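You operate a simulated robot arm through the tools that you are given. There is no shell and no other tool. Be economical: measure what you need, move in short steps, check, and stop when the job is done.

Carry out the task below with a simulated two-armed robot. There is one attempt and no reset: what you move stays moved.

## Task
Clamp the three slats up, all three knobs in the green.
Fine: run the beam up and lock it first; joints closed, the mm needle in its green, no dent.
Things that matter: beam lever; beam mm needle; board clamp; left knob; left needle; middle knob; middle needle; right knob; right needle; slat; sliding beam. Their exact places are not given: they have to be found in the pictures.

Only the result counts: the job must be done as asked and must still hold three seconds after the hand-in. Knocking over, shifting, dropping, spilling or breaking anything else fails it.

## Robot
Two 6-joint arms with two-finger parallel grippers on one trunk, on a base that drives. Base frame: it is fixed to the floor where the robot stands at the start and does not move with it; the origin is under the middle of the robot, x ahead of it, y to its left, z up; the surface under the hand at the start is at about z = 860. Lengths are in mm, angles in degrees, forces in N, time in s.
The left shoulder is at the start at [50, 170, 1110], the right one opposite. Each reaches about 1092 mm from its shoulder. Places, roughly: beam lever [700, 0, 1000]; beam mm needle [900, 100, 1000]; board clamp [800, 100, 900]; left knob [700, 0, 900]; left needle [600, 0, 1000]; middle knob [800, 0, 900]; middle needle [800, 0, 1000]; right knob [1000, 0, 900]; right needle [1000, 0, 1000]; sliding beam [800, 0, 1000]. Payload 1.57 kg a hand.
The TCP of each hand is the grasp point between the finger pads, 30 mm short of the fingertips. In the tool frame z runs along the fingers and y along their closing line. Largest opening 80 mm; finger width 17, thickness 12; the body of the gripper, 40 by 82 mm, starts 80 mm behind the TCP.
Orientation is told as [roll, pitch, yaw] about the base's x, y, z axes, in that order, counted from this pose: with the fingers straight down and closing along the base's y, the tool's x points along the base's -x, its y along +y and its z along -z.

## Interface
- The arms move only by the tool move_arm. It takes "left_plan", "right_plan" or both (then of equal length, played together; a hand with none holds still); each is a list of rows, each a list of 2 entries, a list of its own where there are three numbers: the shift along the tool's x, y, z in units of 200 mm (1.0 is 200 mm), then the turn, a rotation vector about the tool's x, y, z in units of 90 degrees (1.0 is 90 degrees). In form: [[[dx, dy, dz], [rx, ry, rz]], ...]. A call has 1 to 20 rows; each row is the pose to reach, as a shift and turn from the pose commanded when the call began, along the tool's axes at that moment. "left_gripper" and "right_gripper" are, for a hand that has rows, the finger opening in mm, from 0 to 80, set as the call begins (left out, the last holds). A call with a number of a shift or a turn outside -1 to 1 is refused whole. A row lasts 0.2 s, in which the tool goes at most 50 mm and 8.6 degrees; a call with a longer step from one row to the next is refused whole, and so is a gripper value outside its range. A pose out of reach is approached as far as the arm can. The call stops where the force on the tool passes 90 N (or 10 N more than at its start, if that is more) or the arm is blocked; 0.2 s more then pass. Each finger travels about 45 mm/s and halts on what it meets, pressing with about 25 N; the grip force reading is that of the motor and also rises with nothing between the fingers. The clock runs only during rows and for 0.2 s after the last one: add rows that repeat a pose to give the fingers time. It gives the time, the measured TCP pose, the force on the tool (base axes), the opening and the grip force at its end, in the units of the frame above (readings bear some noise), with the torque about the TCP (base axes, N m) and any sound that the robot's microphone picked up.
- Cameras (640 x 400 px; columns grow to the right, rows downward): "scene" is now at [40.5, 2.3, 1684.7]; the picture's right is [0.02, -1.00, 0.00], its down [-0.71, -0.01, -0.71] and it looks along [0.71, 0.01, -0.71] (base axes); focal length 255 px, centre (320, 200). "left" rides on the left gripper at [72, 7, -122] in its tool frame; the picture's right is [-0.09, 1.00, 0.00], its down [-0.84, -0.08, -0.54] and it looks along [-0.54, -0.05, 0.84] (tool axes); focal length 238 px, centre (320, 200). "right" rides on the right gripper at [72, -7, -122] in its tool frame; the picture's right is [0.09, 1.00, 0.00], its down [-0.84, 0.08, -0.54] and it looks along [-0.54, 0.05, 0.84] (tool axes); focal length 238 px, centre (320, 200).
- grab_frame(camera): a new picture of that camera. No time passes.
- slide_trunk(by): slides the trunk up (or, below 0, down) by that many mm; the arms and the scene camera ride with it, the base frame stays. It gives what a move gives, with no picture.
- base_move(legs): drives the robot by 1 to 6 legs, each [ahead, left, turn to the left] in mm, mm and degrees, along the robot's own axes; the way and the turn of a leg run together, so that a leg with both is an arc; at most 1500 mm and 180 degrees a leg. The arms and the cameras ride along, it lands a little off, and it stops where it bumps. It gives what a move gives.
- head_to(pan, tilt): turns the head with the scene camera to pan (to the left, within 86 degrees either way) and tilt (down, from -29 to 69), counted from straight ahead of the robot. It gives what a move gives.
- locate(camera, pixels): for up to 12 pixels [column, row] of the newest picture of that camera ("zoom" is the newest enlarged one), the place [x, y, z] in the base frame of the surface seen there, good to about 2 mm. No time passes.
- inspect(camera, box): a new picture of the part [left, top, right, bottom] of that camera's present view, enlarged. No time passes.
- hand_in(): hands the job in; it is judged then, once.

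Go step by step. Measure first, check grasps and placings, and put right what went wrong. The budget is 80 turns and 78 pictures, counting those below and the enlarged ones. Unless the task says otherwise, let go and move clear before handing in, and close with one line.

The tools are called after "Call:" as a command line: name --argument value ..., lists and objects as JSON in quotes. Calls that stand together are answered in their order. move_arm: Moves the arms, as the interface text tells. Its arguments: {"type":"object","properties":{"left_plan":{"type":"array"},"left_gripper":{"type":"number"},"right_plan":{"type":"array"},"right_gripper":{"type":"number"}},"required":[]} The other tools are called the same way: slide_trunk (by) slides the trunk up or down; base_move (legs) drives the base; head_to (pan, tilt) turns the head that bears the scene camera; grab_frame (camera) takes a picture; locate (camera, pixels) gives the place of the surface under pixels of a picture; inspect (camera, box) takes an enlarged picture of a part of a camera's view; hand_in () hands the job in.

At the start:

```text
time: 0.0
left_tool_pos: [700.9, 355.2, 999.6]
left_orientation: [0.0, 0.0, 0.1]
left_ft_force: [0.3, -0.5, -0.2]
left_moment: [-0.03, 0.0, -0.03]
left_width: 80.0
left_grip_force: 0.1
right_tool_pos: [639.6, -268.1, 1000.2]
right_orientation: [0.1, 0.1, 0.0]
right_ft_force: [-0.5, 0.0, -0.5]
right_moment: [-0.02, 0.01, 0.02]
right_width: 79.9
right_grip_force: 0.1
trunk travel left (down, up): [-725.0, 245.0]
robot x, y, heading: [-3.7, 0.7, -0.1]
head pan, tilt: [1.0, 44.9]
```

scene: 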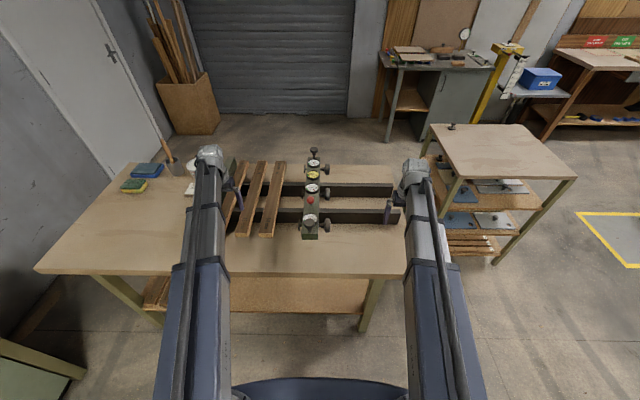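
right: 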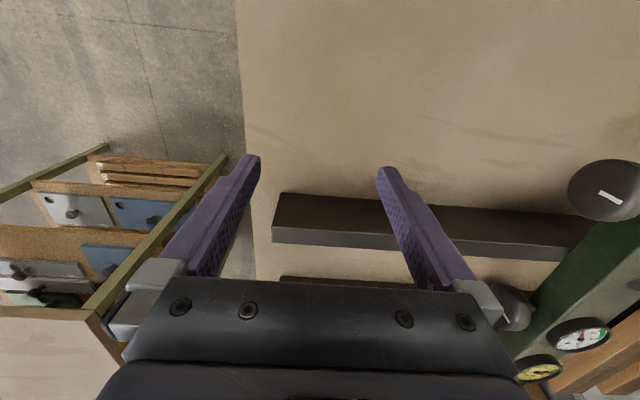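
left: 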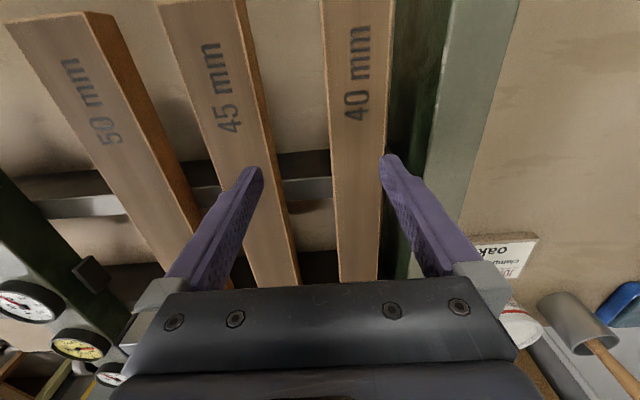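

The pictures show a board clamp with three slats, a green sliding beam with gauges around scene (312,195), and a fixed fence at the left. I'll enlarge the clamp area.

Call:
inspect --camera "scene" --box '[200, 140, 420, 250]'

Call:
inspect --camera "scene" --box '[280, 140, 360, 250]'

Call:
inspect --camera "left" --box '[440, 200, 640, 400]'

```text
2.91 times, centred on (310, 195) of scene
```

zoom: 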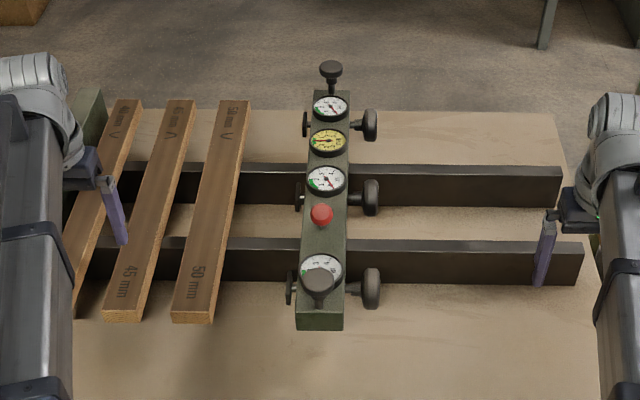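

```text
3.64 times, centred on (320, 195) of scene
```

zoom: 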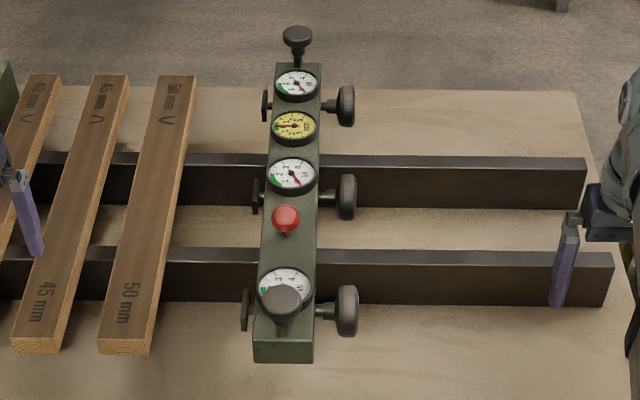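

```text
2.00 times, centred on (540, 300) of left
```

zoom: 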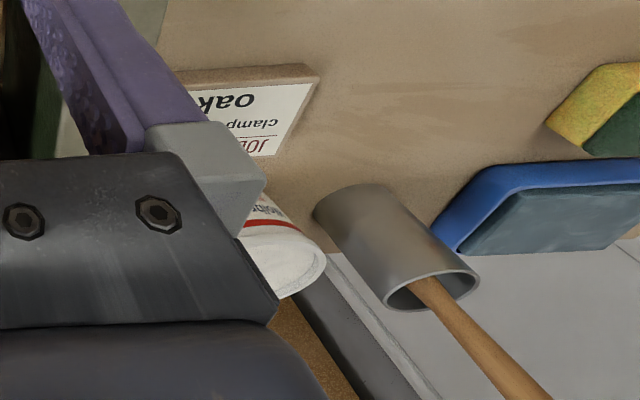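

The card at left (500,255) says "JOB … clamp … oak", partly hidden. I'll raise both hands and move them out to get clear views.

Call:
move_arm --left_plan '[[[0.1, 0.1, -0.2], [0, 0, 0]], [[0.25, 0.2, -0.3], [0, 0, 0]], [[0.4, 0.3, -0.4], [0, 0, 0]], [[0.55, 0.4, -0.5], [0, 0, 0]], [[0.7, 0.4, -0.6], [0, 0, 0]]]' --right_plan '[[[0.0, 0.0, -0.2], [0, 0, 0]], [[0.0, 0.0, -0.4], [0, 0, 0]], [[0.0, 0.1, -0.5], [0, 0, 0]], [[0.0, 0.3, -0.5], [0, 0, 0]], [[0.0, 0.5, -0.5], [0, 0, 0]]]'

Call:
grab_frame --camera "left"

Call:
grab_frame --camera "right"

Call:
grab_frame --camera "scene"

```text
time: 1.2
left_tool_pos: [569.8, 431.5, 999.9]
left_orientation: [0.0, 0.0, 0.0]
left_ft_force: [-0.9, -0.2, 0.0]
left_moment: [-0.01, 0.0, 0.0]
left_width: 80.0
left_grip_force: 0.1
left hand out of reach, approached as far as the arm can: row 1, 2, 3, 4, 5
right_tool_pos: [640.7, -173.6, 1000.3]
right_orientation: [0.0, -0.1, -0.1]
right_ft_force: [-0.1, -0.4, 0.3]
right_moment: [0.0, 0.0, -0.02]
right_width: 80.0
right_grip_force: 0.0
right hand out of reach, approached as far as the arm can: row 1, 2, 3, 4, 5
trunk travel left (down, up): [-725.0, 245.0]
robot x, y, heading: [-2.5, 1.3, -0.2]
head pan, tilt: [1.0, 44.9]
```

```text
71 pictures are left
```

left: 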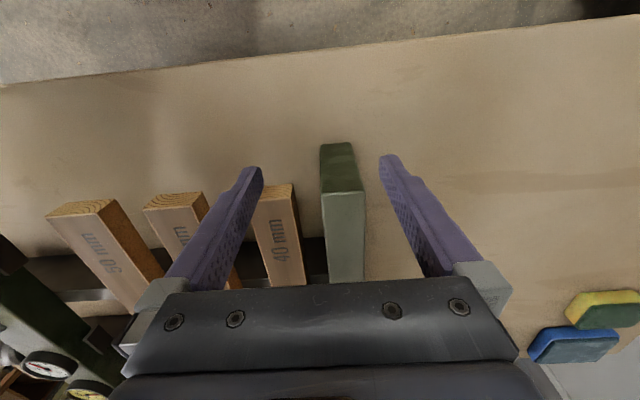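

```text
70 pictures are left
```

right: 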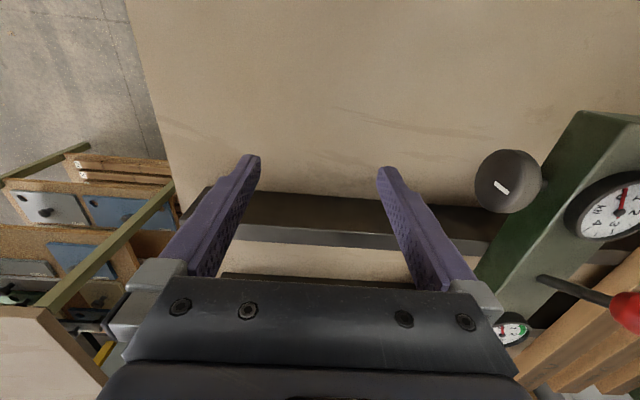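

```text
69 pictures are left
```

scene: 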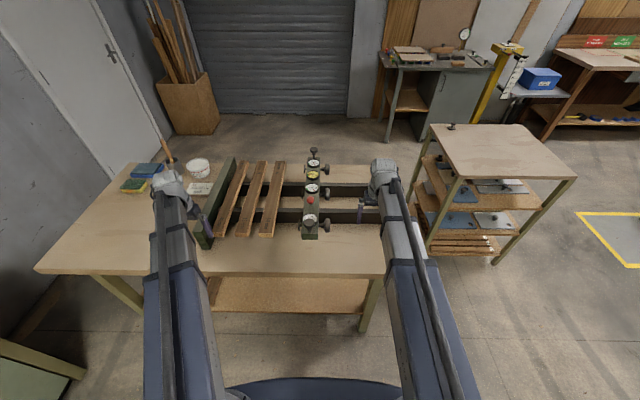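

The scene now shows the card at (198,188), the full fence (218,200) and the clamp beam. I'll enlarge the card and the beam.

Call:
inspect --camera "scene" --box '[180, 170, 230, 205]'

Call:
inspect --camera "scene" --box '[290, 145, 340, 195]'

Call:
inspect --camera "scene" --box '[290, 180, 350, 242]'

Call:
locate --camera "scene" --pixels '[[240, 175], [263, 175], [281, 175], [224, 229], [242, 229], [265, 229], [225, 175], [204, 235], [313, 176], [310, 235], [360, 190], [280, 200]]'

```text
11.43 times, centred on (205, 188) of scene
```

zoom: 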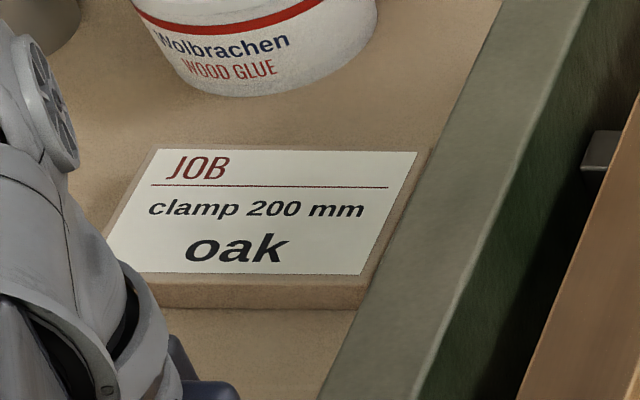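

```text
8.00 times, centred on (315, 170) of scene
```

zoom: 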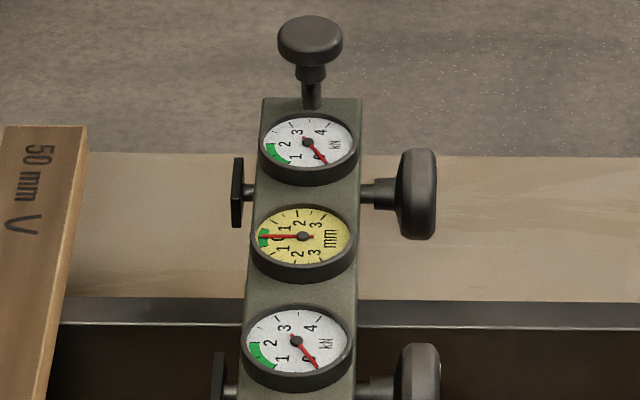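

```text
6.45 times, centred on (320, 211) of scene
```

zoom: 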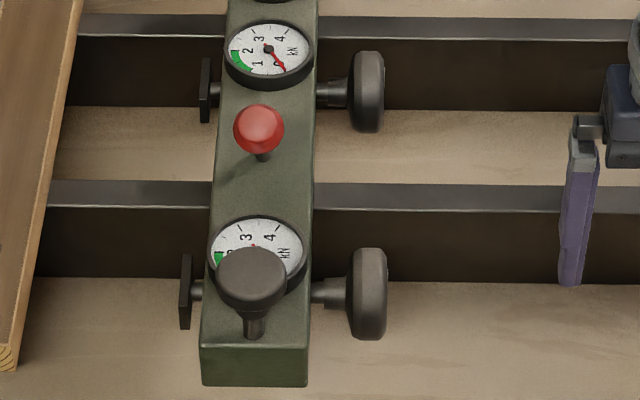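

```text
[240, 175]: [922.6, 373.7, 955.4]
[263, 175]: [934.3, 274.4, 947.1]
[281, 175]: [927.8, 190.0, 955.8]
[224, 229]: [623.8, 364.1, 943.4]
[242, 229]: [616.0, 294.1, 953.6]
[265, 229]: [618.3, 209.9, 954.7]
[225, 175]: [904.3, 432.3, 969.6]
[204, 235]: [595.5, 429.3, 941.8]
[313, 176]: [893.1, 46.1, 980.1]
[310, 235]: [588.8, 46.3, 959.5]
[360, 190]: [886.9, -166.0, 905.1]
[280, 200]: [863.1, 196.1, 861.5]
```

The card reads "JOB clamp 200 mm oak". The beam carries three kN gauges, a yellow mm gauge, a red lever and knobs on its right side. I'll raise the trunk for better views and move the right hand over to look at the gauges.

Call:
slide_trunk --by 150

Call:
grab_frame --camera "right"

Call:
grab_frame --camera "left"

```text
time: 3.0
left_tool_pos: [570.6, 431.6, 1149.9]
left_orientation: [-0.1, 0.0, -0.1]
left_ft_force: [-0.8, 0.0, -0.4]
left_moment: [0.0, -0.03, 0.0]
left_width: 80.2
left_grip_force: 0.1
right_tool_pos: [640.8, -172.7, 1150.1]
right_orientation: [0.1, 0.0, -0.1]
right_ft_force: [-0.3, -1.2, 1.2]
right_moment: [0.0, -0.01, 0.0]
right_width: 80.1
right_grip_force: 0.0
trunk travel left (down, up): [-875.0, 95.0]
robot x, y, heading: [2.2, 2.5, -0.1]
head pan, tilt: [1.0, 44.9]
```

```text
65 pictures are left
```

right: 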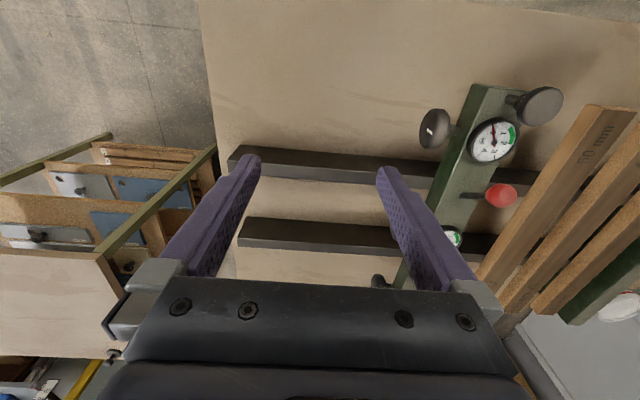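

```text
64 pictures are left
```

left: 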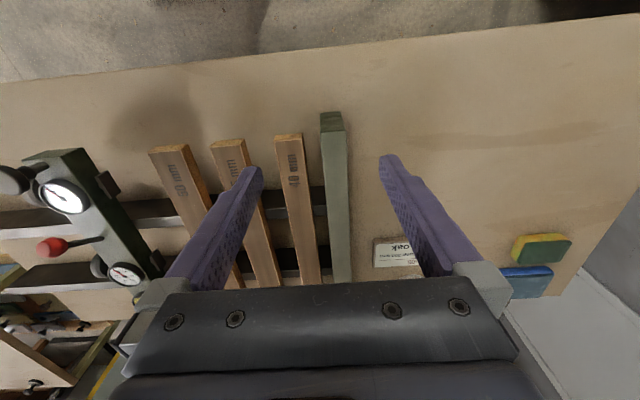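

I now have more clearance. I'll zoom the scene camera on the clamp for accurate locating.

Call:
inspect --camera "scene" --box '[280, 150, 370, 250]'

Call:
inspect --camera "right" --box '[400, 70, 580, 190]'

```text
4.00 times, centred on (325, 200) of scene
```

zoom: 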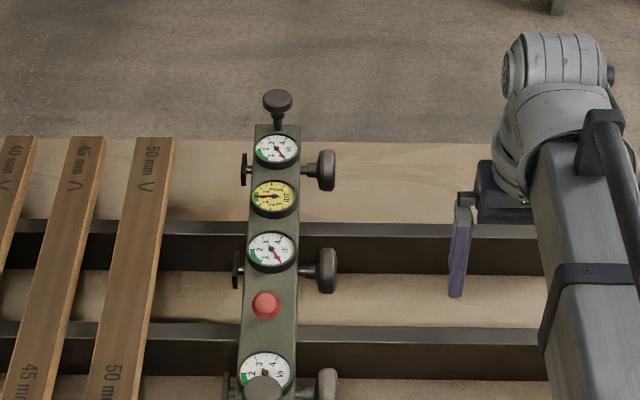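

```text
3.33 times, centred on (490, 130) of right
```

zoom: 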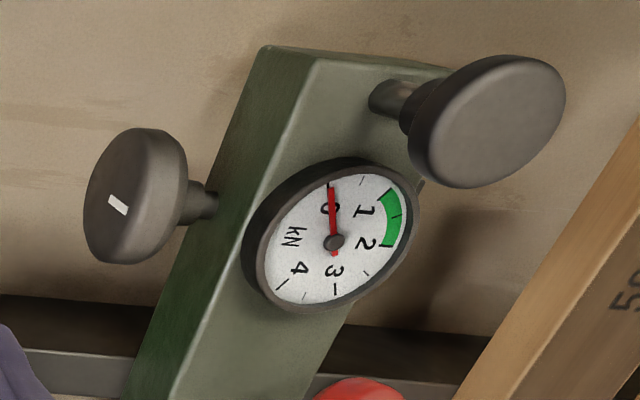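

The near kN gauge reads 0, with green from about 1.2 to 2. Next I'll tilt the head a little down and locate key points of the clamp.

Call:
head_to --pan 1 --tilt 52

Call:
inspect --camera "scene" --box '[270, 130, 370, 230]'

```text
time: 3.6
left_tool_pos: [569.9, 432.4, 1150.4]
left_orientation: [0.0, 0.0, 0.0]
left_ft_force: [-0.1, 1.4, 0.1]
left_moment: [-0.02, 0.04, 0.02]
left_width: 80.1
left_grip_force: 0.0
right_tool_pos: [640.4, -173.7, 1149.8]
right_orientation: [-0.1, 0.0, 0.0]
right_ft_force: [-0.3, -0.3, 0.0]
right_moment: [0.0, 0.01, 0.0]
right_width: 80.1
right_grip_force: 0.1
trunk travel left (down, up): [-875.0, 95.0]
robot x, y, heading: [-3.6, -0.4, -0.1]
head pan, tilt: [1.0, 52.0]
```

```text
4.00 times, centred on (320, 180) of scene
```

zoom: 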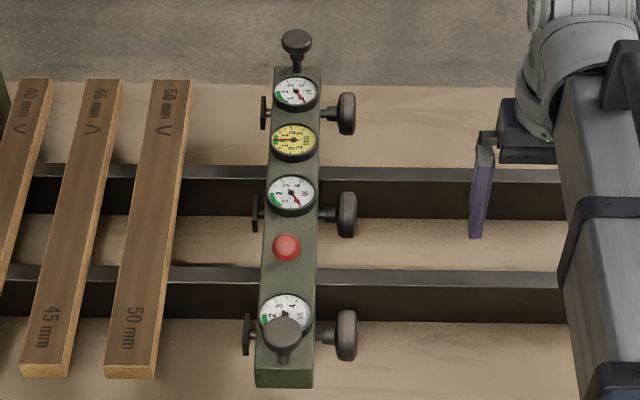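

Call:
locate --camera "zoom" --pixels '[[296, 38], [283, 330], [286, 243], [347, 110], [347, 212], [347, 333], [264, 112], [255, 212], [247, 335], [296, 150], [300, 72], [284, 358]]'

Call:
locate --camera "zoom" --pixels '[[53, 85], [82, 85], [122, 85], [156, 85], [189, 85], [22, 362], [68, 362], [106, 362], [153, 362], [450, 200], [270, 380], [316, 330]]'

Call:
grab_frame --camera "scene"

```text
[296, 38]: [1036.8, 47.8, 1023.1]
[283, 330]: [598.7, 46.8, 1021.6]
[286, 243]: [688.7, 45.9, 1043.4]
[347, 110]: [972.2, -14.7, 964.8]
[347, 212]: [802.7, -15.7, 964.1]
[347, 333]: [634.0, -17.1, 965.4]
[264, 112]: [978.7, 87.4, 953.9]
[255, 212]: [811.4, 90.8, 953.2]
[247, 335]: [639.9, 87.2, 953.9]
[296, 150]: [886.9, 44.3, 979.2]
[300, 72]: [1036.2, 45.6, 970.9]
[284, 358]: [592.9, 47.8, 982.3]
```

```text
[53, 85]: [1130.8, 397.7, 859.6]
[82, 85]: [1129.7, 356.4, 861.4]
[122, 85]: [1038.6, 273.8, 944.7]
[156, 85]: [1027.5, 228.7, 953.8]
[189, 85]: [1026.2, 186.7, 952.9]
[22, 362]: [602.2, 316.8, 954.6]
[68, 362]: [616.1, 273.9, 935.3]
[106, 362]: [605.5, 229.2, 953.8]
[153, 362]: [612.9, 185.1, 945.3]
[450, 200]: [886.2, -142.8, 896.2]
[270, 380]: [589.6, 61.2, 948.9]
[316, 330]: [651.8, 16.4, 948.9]
```

```text
60 pictures are left
```

scene: 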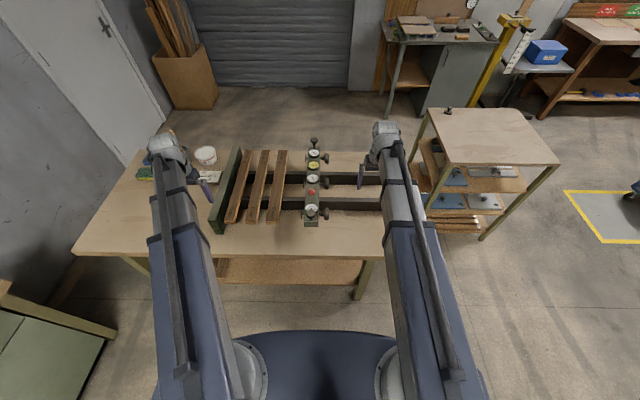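

Beam: x 585–1040, right face y≈20, top z≈980. Knobs sit at x≈638/805/973 and the lever ball at (689,46,1043). I'll close the right gripper and bring it beside the beam between the middle and right knobs to push the beam toward the slats.

Call:
move_arm --right_plan '[[[-0.2, 0.1, 0.0], [0, 0, 0]], [[-0.4, 0.2, 0.0], [0, 0, 0]], [[-0.6, 0.3, 0.0], [0, 0, 0]], [[-0.8, 0.4, 0.0], [0, 0, 0]], [[-0.95, 0.55, 0.1], [0, 0, 0]], [[-1.0, 0.6, 0.3], [0, 0, 0]], [[-1.0, 0.6, 0.4], [0, 0, 0]], [[-1.0, 0.6, 0.4], [0, 0, 0]]]' --right_gripper 0

Call:
grab_frame --camera "right"

```text
time: 5.4
left_tool_pos: [570.7, 431.6, 1150.0]
left_orientation: [0.0, 0.0, 0.0]
left_ft_force: [-0.3, 0.3, -0.4]
left_moment: [0.0, -0.02, -0.01]
left_width: 79.9
left_grip_force: 0.1
right_tool_pos: [839.9, -56.3, 1149.3]
right_orientation: [0.0, 0.0, -0.1]
right_ft_force: [0.1, 0.0, 0.1]
right_moment: [0.0, -0.03, 0.02]
right_width: 0.0
right_grip_force: 21.8
right hand out of reach, approached as far as the arm can: row 5, 6, 7, 8
trunk travel left (down, up): [-875.0, 95.0]
robot x, y, heading: [-0.7, 0.7, 0.0]
head pan, tilt: [1.0, 52.0]
```

```text
59 pictures are left
```

right: 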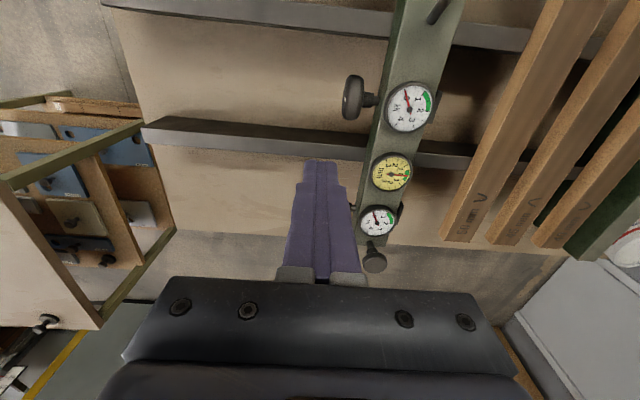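

The hands can't change height on their own: z stayed at 1149 whatever I commanded, so the height comes from the trunk. I'll fine-place the right hand at x≈862, pull the left hand clear and then lower the trunk.

Call:
move_arm --right_plan '[[[-0.05, 0.05, 0.0], [0, 0, 0]], [[-0.11, 0.1, 0.0], [0, 0, 0]], [[-0.11, 0.1, 0.0], [0, 0, 0]]]' --left_plan '[[[0.2, 0.0, 0.0], [0, 0, 0]], [[0.4, 0.0, 0.0], [0, 0, 0]], [[0.5, 0.0, 0.0], [0, 0, 0]]]'

```text
time: 6.2
left_tool_pos: [469.1, 433.7, 1150.4]
left_orientation: [0.0, 0.1, 0.1]
left_ft_force: [0.0, 0.7, -0.4]
left_moment: [0.01, 0.03, -0.02]
left_width: 79.9
left_grip_force: 0.1
right_tool_pos: [862.8, -36.3, 1149.6]
right_orientation: [0.1, 0.0, 0.0]
right_ft_force: [-0.2, 0.2, 0.5]
right_moment: [0.0, 0.0, -0.01]
right_width: 0.1
right_grip_force: 21.0
trunk travel left (down, up): [-875.0, 95.0]
robot x, y, heading: [-3.7, 1.4, 0.1]
head pan, tilt: [1.0, 52.0]
```

Right hand is at (863,-36), so I'll lower the trunk until the fingertips sit alongside the beam.

Call:
slide_trunk --by -185

Call:
grab_frame --camera "scene"

Call:
grab_frame --camera "right"

```text
time: 8.3
left_tool_pos: [468.0, 433.3, 964.4]
left_orientation: [0.0, 0.0, 0.1]
left_ft_force: [-0.2, 0.2, 0.7]
left_moment: [0.04, 0.0, -0.02]
left_width: 80.4
left_grip_force: 0.1
right_tool_pos: [862.6, -35.5, 965.9]
right_orientation: [0.1, 0.0, 0.1]
right_ft_force: [-0.8, -0.3, -0.4]
right_moment: [-0.02, -0.01, 0.02]
right_width: 0.0
right_grip_force: 21.5
trunk travel left (down, up): [-690.0, 280.0]
robot x, y, heading: [-0.6, 0.2, 0.2]
head pan, tilt: [1.0, 52.0]
```

```text
58 pictures are left
```

scene: 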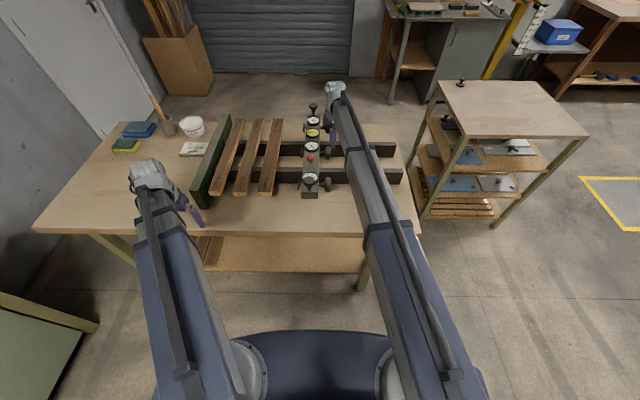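

```text
57 pictures are left
```

right: 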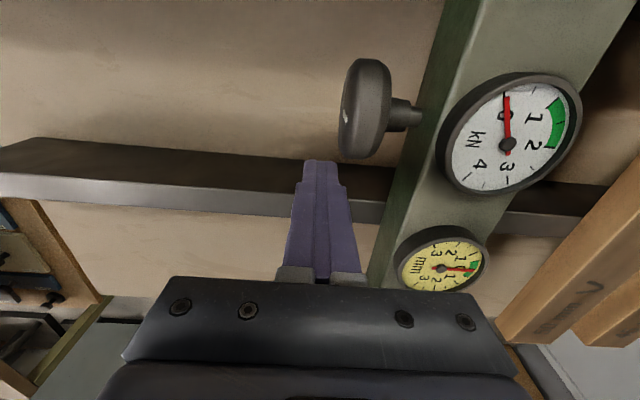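

The fingertip is clear between the middle knob and the yellow gauge, which reads 0 mm. I'll push slowly in +y to make contact and test the beam.

Call:
move_arm --right_plan '[[[0, 0.1, 0], [0, 0, 0]], [[0, 0.18, 0], [0, 0, 0]], [[0, 0.22, 0], [0, 0, 0]], [[0, 0.26, 0], [0, 0, 0]], [[0, 0.3, 0], [0, 0, 0]], [[0, 0.34, 0], [0, 0, 0]], [[0, 0.38, 0], [0, 0, 0]]]'

Call:
grab_frame --camera "right"

```text
time: 9.9
left_tool_pos: [468.5, 433.6, 965.1]
left_orientation: [0.0, -0.1, 0.1]
left_ft_force: [-0.5, -0.6, -1.0]
left_moment: [0.01, 0.03, 0.02]
left_width: 79.9
left_grip_force: 0.1
right_tool_pos: [861.9, 41.3, 964.9]
right_orientation: [0.1, 0.1, 0.0]
right_ft_force: [-1.3, -0.9, 0.2]
right_moment: [-0.04, 0.04, 0.0]
right_width: 0.1
right_grip_force: 21.5
trunk travel left (down, up): [-690.0, 280.0]
robot x, y, heading: [2.0, 3.4, -0.2]
head pan, tilt: [1.0, 52.0]
```

```text
56 pictures are left
```

right: 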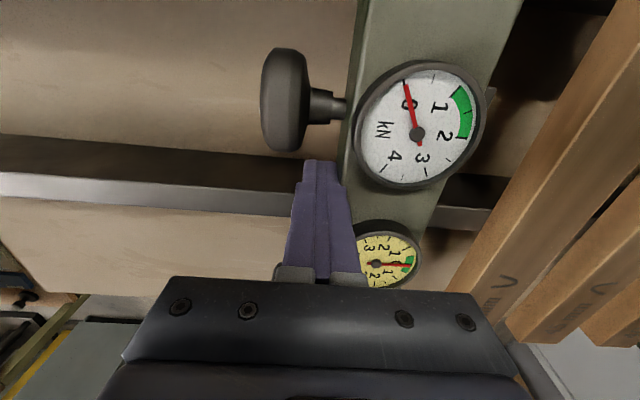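

The beam slides easily with almost no force, and the mm needle stays at 0. I'll keep pushing at low speed.

Call:
move_arm --right_plan '[[[0, 0.05, 0], [0, 0, 0]], [[0, 0.1, 0], [0, 0, 0]], [[0, 0.15, 0], [0, 0, 0]], [[0, 0.2, 0], [0, 0, 0]], [[0, 0.25, 0], [0, 0, 0]], [[0, 0.3, 0], [0, 0, 0]], [[0, 0.34, 0], [0, 0, 0]], [[0, 0.38, 0], [0, 0, 0]], [[0, 0.42, 0], [0, 0, 0]], [[0, 0.46, 0], [0, 0, 0]], [[0, 0.5, 0], [0, 0, 0]], [[0, 0.54, 0], [0, 0, 0]], [[0, 0.58, 0], [0, 0, 0]], [[0, 0.6, 0], [0, 0, 0]]]'

Call:
grab_frame --camera "scene"

Call:
grab_frame --camera "right"

```text
time: 12.9
left_tool_pos: [468.4, 433.4, 967.0]
left_orientation: [-0.1, -0.1, 0.0]
left_ft_force: [0.2, -0.1, 0.2]
left_moment: [0.04, 0.02, 0.03]
left_width: 80.1
left_grip_force: 0.1
right_tool_pos: [858.6, 158.4, 964.5]
right_orientation: [0.1, 0.0, 0.0]
right_ft_force: [4.3, -4.9, 0.4]
right_moment: [-0.11, -0.16, -0.03]
right_width: 0.0
right_grip_force: 21.4
right hand out of reach, approached as far as the arm can: row 14
trunk travel left (down, up): [-690.0, 280.0]
robot x, y, heading: [0.9, -1.7, 0.2]
head pan, tilt: [1.0, 52.0]
```

```text
55 pictures are left
```

scene: 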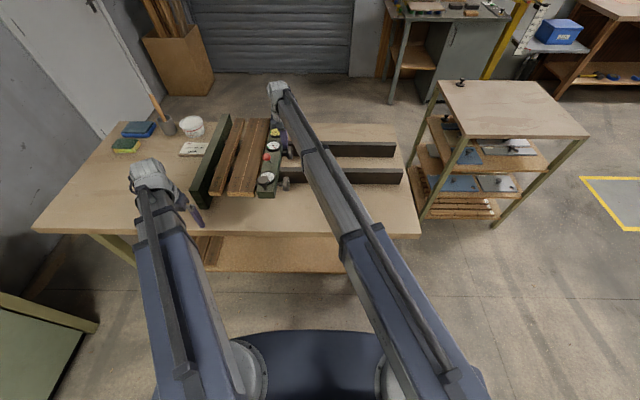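

```text
54 pictures are left
```

right: 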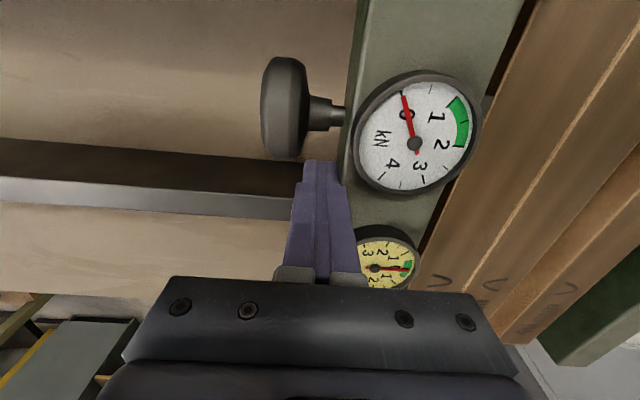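

The slats are closing up behind the beam, but the right arm is at its reach limit. I'll retract it 100 mm and drive the base 100 mm left to regain reach.

Call:
move_arm --right_plan '[[[0, -0.1, 0], [0, 0, 0]], [[0, -0.3, 0], [0, 0, 0]], [[0, -0.5, 0], [0, 0, 0]], [[0, -0.6, 0], [0, 0, 0]]]'

Call:
base_move --legs '[[0, 100, 0]]'

```text
time: 13.9
left_tool_pos: [468.0, 433.4, 965.4]
left_orientation: [-0.1, 0.0, 0.0]
left_ft_force: [0.2, -0.4, 0.3]
left_moment: [-0.02, 0.01, -0.06]
left_width: 79.9
left_grip_force: 0.0
right_tool_pos: [858.1, 39.8, 963.3]
right_orientation: [0.1, 0.0, -0.1]
right_ft_force: [0.3, 0.4, -0.7]
right_moment: [-0.02, 0.0, -0.01]
right_width: 0.0
right_grip_force: 21.2
trunk travel left (down, up): [-690.0, 280.0]
robot x, y, heading: [2.6, -1.2, -0.2]
head pan, tilt: [1.0, 52.0]
```

```text
time: 15.0
left_tool_pos: [470.1, 535.4, 964.0]
left_orientation: [-0.1, 0.0, 0.1]
left_ft_force: [-0.7, 0.2, -0.6]
left_moment: [-0.04, -0.01, 0.04]
left_width: 80.2
left_grip_force: 0.0
right_tool_pos: [858.0, 142.3, 964.1]
right_orientation: [-0.2, 0.0, 0.0]
right_ft_force: [-0.7, 0.3, 0.6]
right_moment: [-0.05, 0.0, 0.02]
right_width: 0.1
right_grip_force: 20.7
trunk travel left (down, up): [-690.0, 280.0]
robot x, y, heading: [-1.1, 100.0, 0.0]
head pan, tilt: [1.0, 52.0]
```

Right hand is at (858,142), about 16 mm short of the beam's face. I'll push on slowly until the force rises.

Call:
move_arm --right_plan '[[[0, 0.06, 0], [0, 0, 0]], [[0, 0.1, 0], [0, 0, 0]], [[0, 0.13, 0], [0, 0, 0]], [[0, 0.16, 0], [0, 0, 0]], [[0, 0.19, 0], [0, 0, 0]], [[0, 0.22, 0], [0, 0, 0]], [[0, 0.25, 0], [0, 0, 0]], [[0, 0.28, 0], [0, 0, 0]]]'

Call:
grab_frame --camera "scene"

Call:
inspect --camera "scene" --box '[200, 100, 340, 210]'

```text
time: 16.8
left_tool_pos: [469.8, 534.5, 965.9]
left_orientation: [0.1, 0.0, -0.1]
left_ft_force: [0.3, 0.3, 0.4]
left_moment: [0.02, 0.01, -0.02]
left_width: 80.1
left_grip_force: 0.1
right_tool_pos: [857.8, 198.9, 964.4]
right_orientation: [0.0, -0.1, 0.0]
right_ft_force: [-1.0, -4.5, -1.9]
right_moment: [-0.1, 0.0, 0.0]
right_width: 0.0
right_grip_force: 21.1
trunk travel left (down, up): [-690.0, 280.0]
robot x, y, heading: [0.5, 102.1, -0.0]
head pan, tilt: [1.0, 52.0]
```

```text
53 pictures are left
```

scene: 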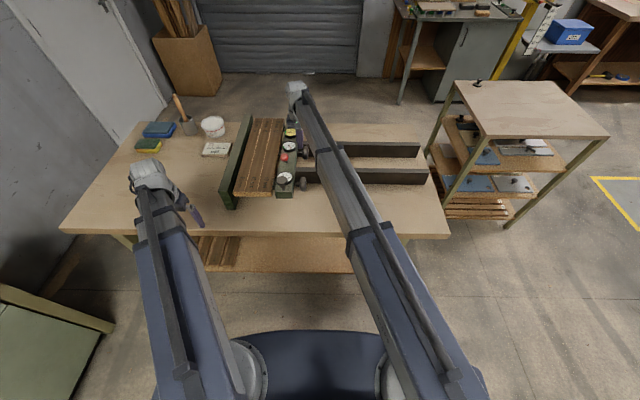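

```text
3.64 times, centred on (270, 155) of scene
```

zoom: 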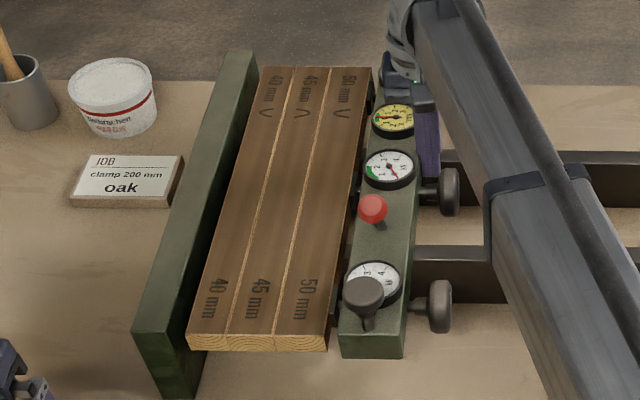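

The three slats are together, with a small gap still left to the fence at zoom (245,150). I'll keep pushing gently.

Call:
move_arm --right_plan '[[[0, 0.02, 0], [0, 0, 0]], [[0, 0.04, 0], [0, 0, 0]], [[0, 0.06, 0], [0, 0, 0]], [[0, 0.08, 0], [0, 0, 0]], [[0, 0.1, 0], [0, 0, 0]], [[0, 0.12, 0], [0, 0, 0]], [[0, 0.14, 0], [0, 0, 0]], [[0, 0.16, 0], [0, 0, 0]], [[0, 0.18, 0], [0, 0, 0]]]'

Call:
inspect --camera "scene" --box '[200, 100, 340, 210]'

```text
time: 18.8
left_tool_pos: [469.3, 528.3, 967.1]
left_orientation: [0.3, 0.0, -0.2]
left_ft_force: [0.1, 0.2, -0.1]
left_moment: [0.01, 0.01, -0.01]
left_width: 80.1
left_grip_force: 0.1
right_tool_pos: [858.3, 212.4, 965.1]
right_orientation: [-1.0, 0.4, -0.8]
right_ft_force: [-27.1, -68.6, -24.5]
right_moment: [0.07, -0.31, 0.77]
right_width: 0.2
right_grip_force: 21.1
trunk travel left (down, up): [-690.0, 280.0]
robot x, y, heading: [-0.1, 98.8, -0.1]
head pan, tilt: [1.0, 52.0]
```

```text
3.64 times, centred on (270, 155) of scene
```

zoom: 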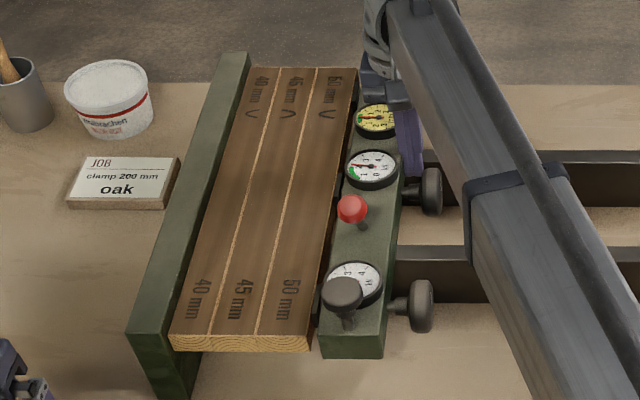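

The slats now meet the fence and the push force reached about 69 N, so the beam is home. I'll relax the push and check the gauges, the lever and the joints.

Call:
move_arm --right_plan '[[[0, -0.05, 0], [0, 0, 0]], [[0, -0.1, 0], [0, 0, 0]]]'

Call:
grab_frame --camera "right"

Call:
inspect --camera "scene" --box '[255, 110, 305, 210]'

```text
time: 19.4
left_tool_pos: [468.5, 534.4, 966.0]
left_orientation: [0.1, 0.1, -0.1]
left_ft_force: [0.1, -0.4, 0.0]
left_moment: [0.05, -0.01, -0.01]
left_width: 79.8
left_grip_force: 0.1
right_tool_pos: [859.7, 210.4, 965.9]
right_orientation: [-0.3, 0.0, -0.1]
right_ft_force: [-9.5, -30.3, -3.7]
right_moment: [-0.1, 0.14, 0.11]
right_width: 0.2
right_grip_force: 21.0
trunk travel left (down, up): [-690.0, 280.0]
robot x, y, heading: [0.6, 102.0, 0.1]
head pan, tilt: [1.0, 52.0]
```

```text
50 pictures are left
```

right: 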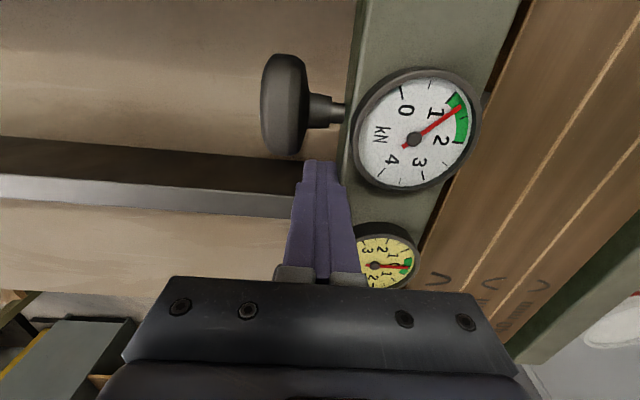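

```text
4.00 times, centred on (280, 160) of scene
```

zoom: 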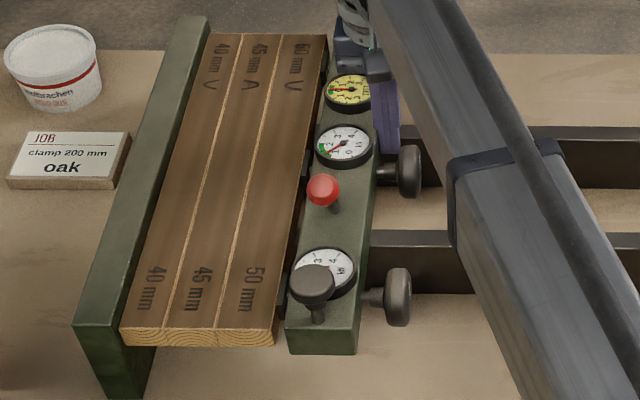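

The middle gauge reads about 1.4 from the push alone, and the mm needle is at 0. I'll back the right hand off completely, raise the trunk and look at the lever.

Call:
move_arm --right_plan '[[[0, -0.05, 0], [0, 0, 0]], [[0, -0.15, 0], [0, 0, 0]], [[0, -0.3, 0], [0, 0, 0]]]'

Call:
slide_trunk --by 135

Call:
move_arm --right_plan '[[[0.1, 0, 0], [0, 0, 0]], [[0.3, 0, 0], [0, 0, 0]], [[0.5, 0, 0], [0, 0, 0]], [[0.7, -0.05, 0], [0, 0, 0]], [[0.9, -0.1, 0], [0, 0, 0]]]'

Call:
grab_frame --camera "right"

Call:
inspect --camera "scene" --box '[230, 100, 330, 220]'

```text
time: 20.2
left_tool_pos: [469.1, 535.8, 965.6]
left_orientation: [0.0, 0.0, 0.0]
left_ft_force: [0.1, 0.1, 0.3]
left_moment: [0.02, 0.01, 0.05]
left_width: 80.0
left_grip_force: 0.1
right_tool_pos: [860.9, 154.1, 963.9]
right_orientation: [0.1, -0.1, 0.1]
right_ft_force: [-0.2, -0.3, 0.2]
right_moment: [0.0, -0.02, -0.01]
right_width: 0.0
right_grip_force: 21.4
trunk travel left (down, up): [-690.0, 280.0]
robot x, y, heading: [-0.6, 101.4, 0.0]
head pan, tilt: [1.0, 52.0]
```

```text
time: 21.9
left_tool_pos: [469.4, 534.3, 1098.7]
left_orientation: [0.0, 0.0, 0.0]
left_ft_force: [0.5, -0.8, -0.2]
left_moment: [0.03, 0.01, 0.03]
left_width: 80.0
left_grip_force: 0.0
right_tool_pos: [860.8, 152.3, 1100.1]
right_orientation: [0.0, 0.0, 0.0]
right_ft_force: [-0.1, 0.2, 0.4]
right_moment: [0.01, 0.0, 0.03]
right_width: 0.0
right_grip_force: 21.2
trunk travel left (down, up): [-825.0, 145.0]
robot x, y, heading: [-1.3, 99.7, 0.1]
head pan, tilt: [1.0, 52.0]
```

```text
time: 23.1
left_tool_pos: [468.9, 534.1, 1100.1]
left_orientation: [0.0, 0.1, -0.1]
left_ft_force: [-0.1, -0.9, 0.5]
left_moment: [-0.01, 0.0, 0.01]
left_width: 80.3
left_grip_force: 0.0
right_tool_pos: [679.7, 131.9, 1100.5]
right_orientation: [0.0, 0.0, 0.0]
right_ft_force: [0.3, 0.4, -0.4]
right_moment: [0.02, 0.01, 0.02]
right_width: 0.2
right_grip_force: 21.1
trunk travel left (down, up): [-825.0, 145.0]
robot x, y, heading: [-1.1, 100.6, 0.2]
head pan, tilt: [1.0, 52.0]
```

```text
48 pictures are left
```

right: 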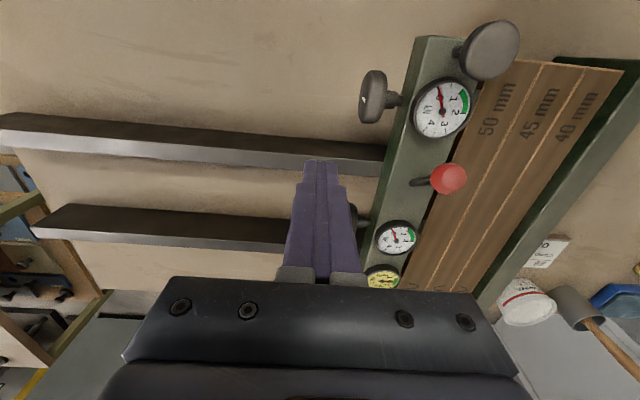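

```text
3.33 times, centred on (280, 160) of scene
```

zoom: 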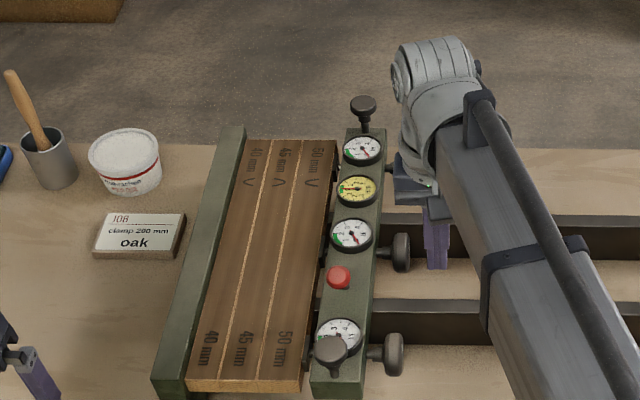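

All gauges are back at 0 and the slats look closed. I'll zoom on the lever to see its stem and locate the base and ball.

Call:
inspect --camera "right" --box '[380, 140, 500, 220]'

Call:
locate --camera "zoom" --pixels '[[370, 200], [330, 180], [410, 240], [220, 225], [190, 230], [250, 140], [480, 250], [300, 30], [40, 320]]'

```text
5.00 times, centred on (440, 180) of right
```

zoom: 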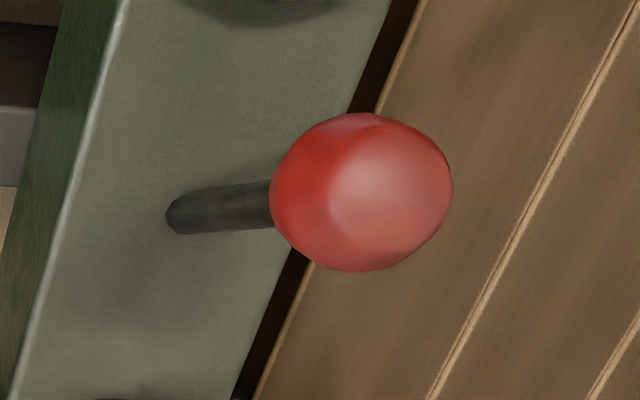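

```text
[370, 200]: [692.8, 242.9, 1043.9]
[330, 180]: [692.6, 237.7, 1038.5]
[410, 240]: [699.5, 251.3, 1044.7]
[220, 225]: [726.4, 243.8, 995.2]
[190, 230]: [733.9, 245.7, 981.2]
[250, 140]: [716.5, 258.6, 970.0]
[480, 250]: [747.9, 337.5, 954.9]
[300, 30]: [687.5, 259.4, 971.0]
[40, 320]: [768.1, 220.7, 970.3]
```

The lever base is at (735,245,978) and its ball at (695,245,1035), so it leans toward me and locking is probably swinging it away (+x). I'll put the right closed fingers in front of the ball.

Call:
move_arm --right_plan '[[[0.1, 0.1, 0], [0, 0, 0]], [[0.14, 0.3, 0], [0, 0, 0]], [[0.14, 0.45, 0], [0, 0, 0]], [[0.14, 0.56, 0], [0, 0, 0]], [[0.14, 0.56, 0], [0, 0, 0]]]'

Call:
slide_trunk --by -46

Call:
grab_frame --camera "right"

```text
time: 24.2
left_tool_pos: [469.5, 533.3, 1100.1]
left_orientation: [-0.1, 0.0, 0.0]
left_ft_force: [0.2, -0.2, 0.1]
left_moment: [0.0, -0.01, 0.02]
left_width: 79.8
left_grip_force: 0.0
right_tool_pos: [651.8, 244.6, 1100.7]
right_orientation: [0.0, 0.0, 0.1]
right_ft_force: [0.3, -0.5, -0.3]
right_moment: [0.02, -0.05, -0.01]
right_width: 0.0
right_grip_force: 21.2
trunk travel left (down, up): [-825.0, 145.0]
robot x, y, heading: [-1.8, 100.8, 0.0]
head pan, tilt: [1.0, 52.0]
```

```text
time: 25.1
left_tool_pos: [469.5, 533.9, 1054.3]
left_orientation: [0.0, 0.0, 0.0]
left_ft_force: [-0.9, 0.7, 0.0]
left_moment: [-0.01, 0.0, 0.01]
left_width: 80.0
left_grip_force: 0.1
right_tool_pos: [652.4, 243.6, 1053.7]
right_orientation: [0.0, 0.0, 0.0]
right_ft_force: [-0.8, 0.3, -0.4]
right_moment: [0.05, -0.01, 0.0]
right_width: 0.2
right_grip_force: 21.4
trunk travel left (down, up): [-779.0, 191.0]
robot x, y, heading: [1.3, 102.5, -0.1]
head pan, tilt: [1.0, 52.0]
```

```text
45 pictures are left
```

right: 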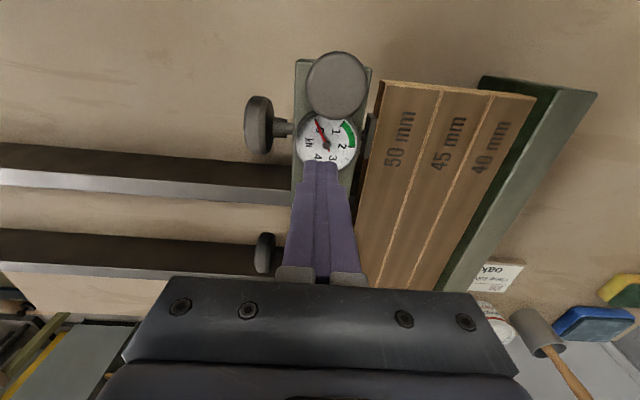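

The fingers are lined up in front of the ball. I'll push +x slowly.

Call:
move_arm --right_plan '[[[-0.08, 0, 0], [0, 0, 0]], [[-0.14, 0, 0], [0, 0, 0]], [[-0.2, 0, 0], [0, 0, 0]], [[-0.26, 0, 0], [0, 0, 0]], [[-0.32, 0, 0], [0, 0, 0]], [[-0.38, 0, 0], [0, 0, 0]], [[-0.44, 0, 0], [0, 0, 0]], [[-0.48, 0, 0], [0, 0, 0]]]'

Call:
inspect --camera "scene" --box '[230, 100, 330, 220]'

```text
time: 26.9
left_tool_pos: [468.8, 533.8, 1053.4]
left_orientation: [0.0, 0.0, 0.0]
left_ft_force: [0.5, 0.6, 0.1]
left_moment: [-0.03, 0.01, 0.03]
left_width: 80.2
left_grip_force: 0.0
right_tool_pos: [750.4, 244.9, 1054.4]
right_orientation: [0.0, 0.1, 0.0]
right_ft_force: [0.4, 0.5, -0.2]
right_moment: [-0.02, 0.0, -0.04]
right_width: 0.0
right_grip_force: 21.4
trunk travel left (down, up): [-779.0, 191.0]
robot x, y, heading: [-1.4, 102.5, 0.1]
head pan, tilt: [1.0, 52.0]
```

```text
3.33 times, centred on (280, 160) of scene
```

zoom: 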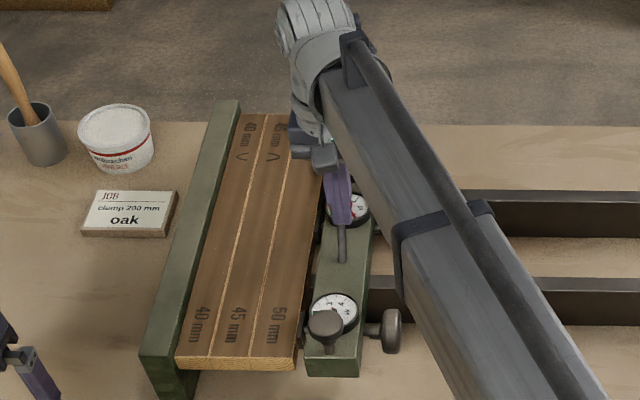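

The stem now stands nearly upright or past it, with the ball hidden behind the finger. I'll push on until it stops.

Call:
move_arm --right_plan '[[[-0.04, 0, 0], [0, 0, 0]], [[-0.08, 0, 0], [0, 0, 0]], [[-0.12, 0, 0], [0, 0, 0]], [[-0.15, 0, 0], [0, 0, 0]]]'

Call:
move_arm --right_plan '[[[0.1, 0, 0], [0, 0, 0]], [[0.15, -0.2, 0], [0, 0, 0]], [[0.15, -0.45, 0], [0, 0, 0]], [[0.15, -0.6, 0], [0, 0, 0]]]'

Call:
inspect --camera "scene" --box '[230, 100, 330, 220]'

Call:
grab_frame --camera "right"

```text
time: 27.9
left_tool_pos: [466.7, 532.2, 1055.2]
left_orientation: [0.1, -0.1, 0.0]
left_ft_force: [-0.2, -0.3, -0.7]
left_moment: [0.0, 0.02, -0.01]
left_width: 79.9
left_grip_force: 0.0
right_tool_pos: [753.1, 243.9, 1055.1]
right_orientation: [-0.5, 3.0, 0.4]
right_ft_force: [-38.4, -5.3, -9.2]
right_moment: [-0.34, 1.18, 0.09]
right_width: 0.0
right_grip_force: 21.9
trunk travel left (down, up): [-779.0, 191.0]
robot x, y, heading: [-1.5, 101.8, -0.0]
head pan, tilt: [1.0, 52.0]
stopped in row 4 (right hand): the force on the tool passed its limit at 94 N (the readings are from after the stop); the commanded pose is now the measured one
```

```text
time: 28.9
left_tool_pos: [467.5, 533.8, 1054.9]
left_orientation: [0.0, 0.0, 0.0]
left_ft_force: [-0.5, 0.2, 1.0]
left_moment: [0.04, 0.01, -0.06]
left_width: 80.3
left_grip_force: 0.0
right_tool_pos: [730.6, 122.1, 1054.7]
right_orientation: [-0.4, 2.2, 0.4]
right_ft_force: [0.1, 0.5, 0.3]
right_moment: [0.0, 0.03, -0.01]
right_width: 0.0
right_grip_force: 21.2
trunk travel left (down, up): [-779.0, 191.0]
robot x, y, heading: [-2.7, 103.4, -0.2]
head pan, tilt: [1.0, 52.0]
```

```text
3.33 times, centred on (280, 160) of scene
```

zoom: 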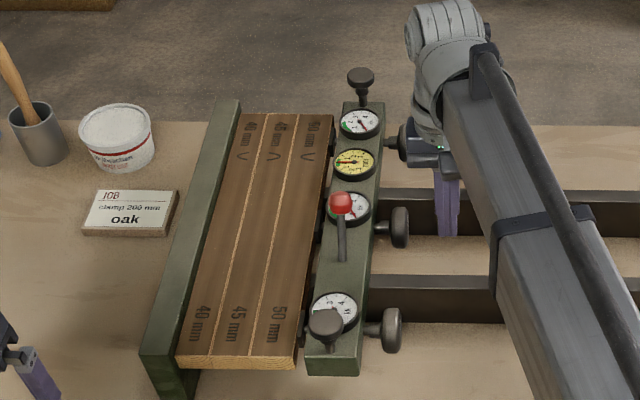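

```text
42 pictures are left
```

right: 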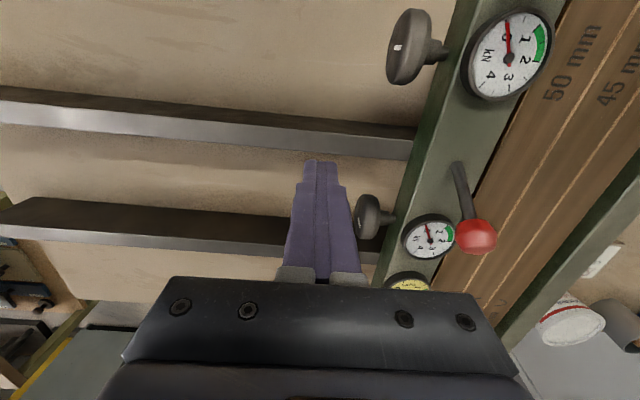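

The lever is now over to the far side at (340,205) and the force peaked there, so the beam should be locked. Next I'll pull the right hand back and test turning it to point +y (toward the knobs), to learn the height it ends up at.

Call:
move_arm --right_plan '[[[0, -0.2, 0], [0, 0, 0]], [[0, -0.4, 0], [0, 0, 0]], [[0, -0.6, 0], [0, 0, 0]], [[0, -0.8, 0], [0, -0.024, 0]], [[0, -0.9, 0], [-0.09, -0.02, 0]], [[0, -0.9, 0], [-0.18, -0.02, 0]], [[0, -0.9, 0], [-0.27, -0.02, 0]], [[0, -0.9, 0], [-0.36, -0.02, 0]], [[0, -0.9, 0], [-0.45, -0.02, 0]], [[0, -0.9, 0], [-0.54, -0.015, 0]], [[0, -0.9, 0], [-0.63, -0.01, 0]], [[0, -0.9, 0], [-0.72, 0, 0]], [[0, -0.9, 0], [-0.81, 0, 0]], [[0, -0.9, 0], [-0.9, 0, 0]], [[0, -0.9, 0], [-0.96, 0, 0]], [[0, -0.9, 0], [-1.0, 0, 0]], [[0, -0.9, 0], [-1.0, 0, 0]]]'

Call:
grab_frame --camera "scene"

Call:
grab_frame --camera "right"

```text
time: 32.5
left_tool_pos: [467.0, 534.4, 1053.6]
left_orientation: [0.0, -0.1, 0.0]
left_ft_force: [-0.7, -0.8, -0.1]
left_moment: [0.01, 0.02, 0.01]
left_width: 79.8
left_grip_force: 0.1
right_tool_pos: [729.1, -58.8, 1271.6]
right_orientation: [89.7, 2.2, 0.2]
right_ft_force: [-0.4, -0.4, -0.1]
right_moment: [0.03, -0.02, -0.01]
right_width: 0.0
right_grip_force: 21.3
right hand out of reach, approached as far as the arm can: row 2, 3, 4, 6, 7, 8, 9, 10, 11, 12, 13, 14, 15, 16, 17
trunk travel left (down, up): [-779.0, 191.0]
robot x, y, heading: [-1.6, 101.2, 0.4]
head pan, tilt: [1.0, 52.0]
```

```text
41 pictures are left
```

scene: 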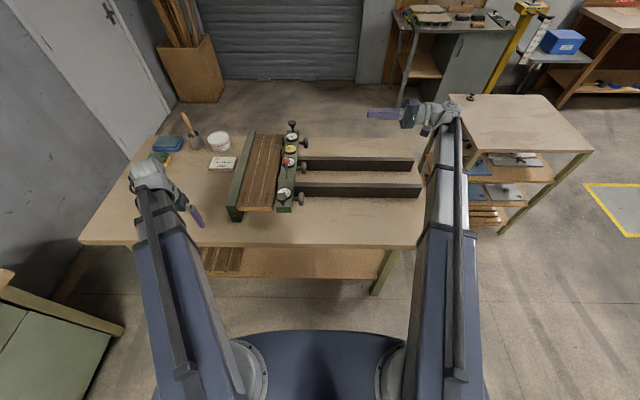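

```text
40 pictures are left
```

right: 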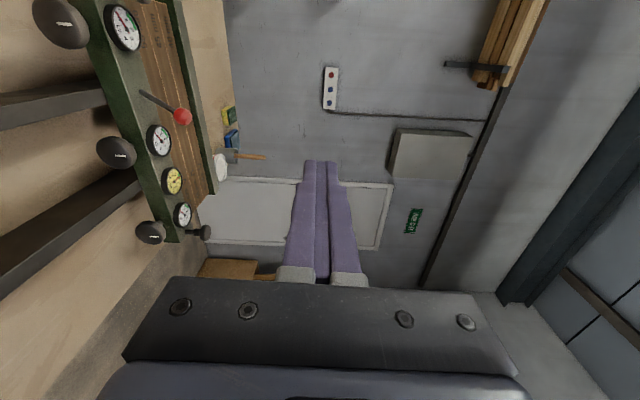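

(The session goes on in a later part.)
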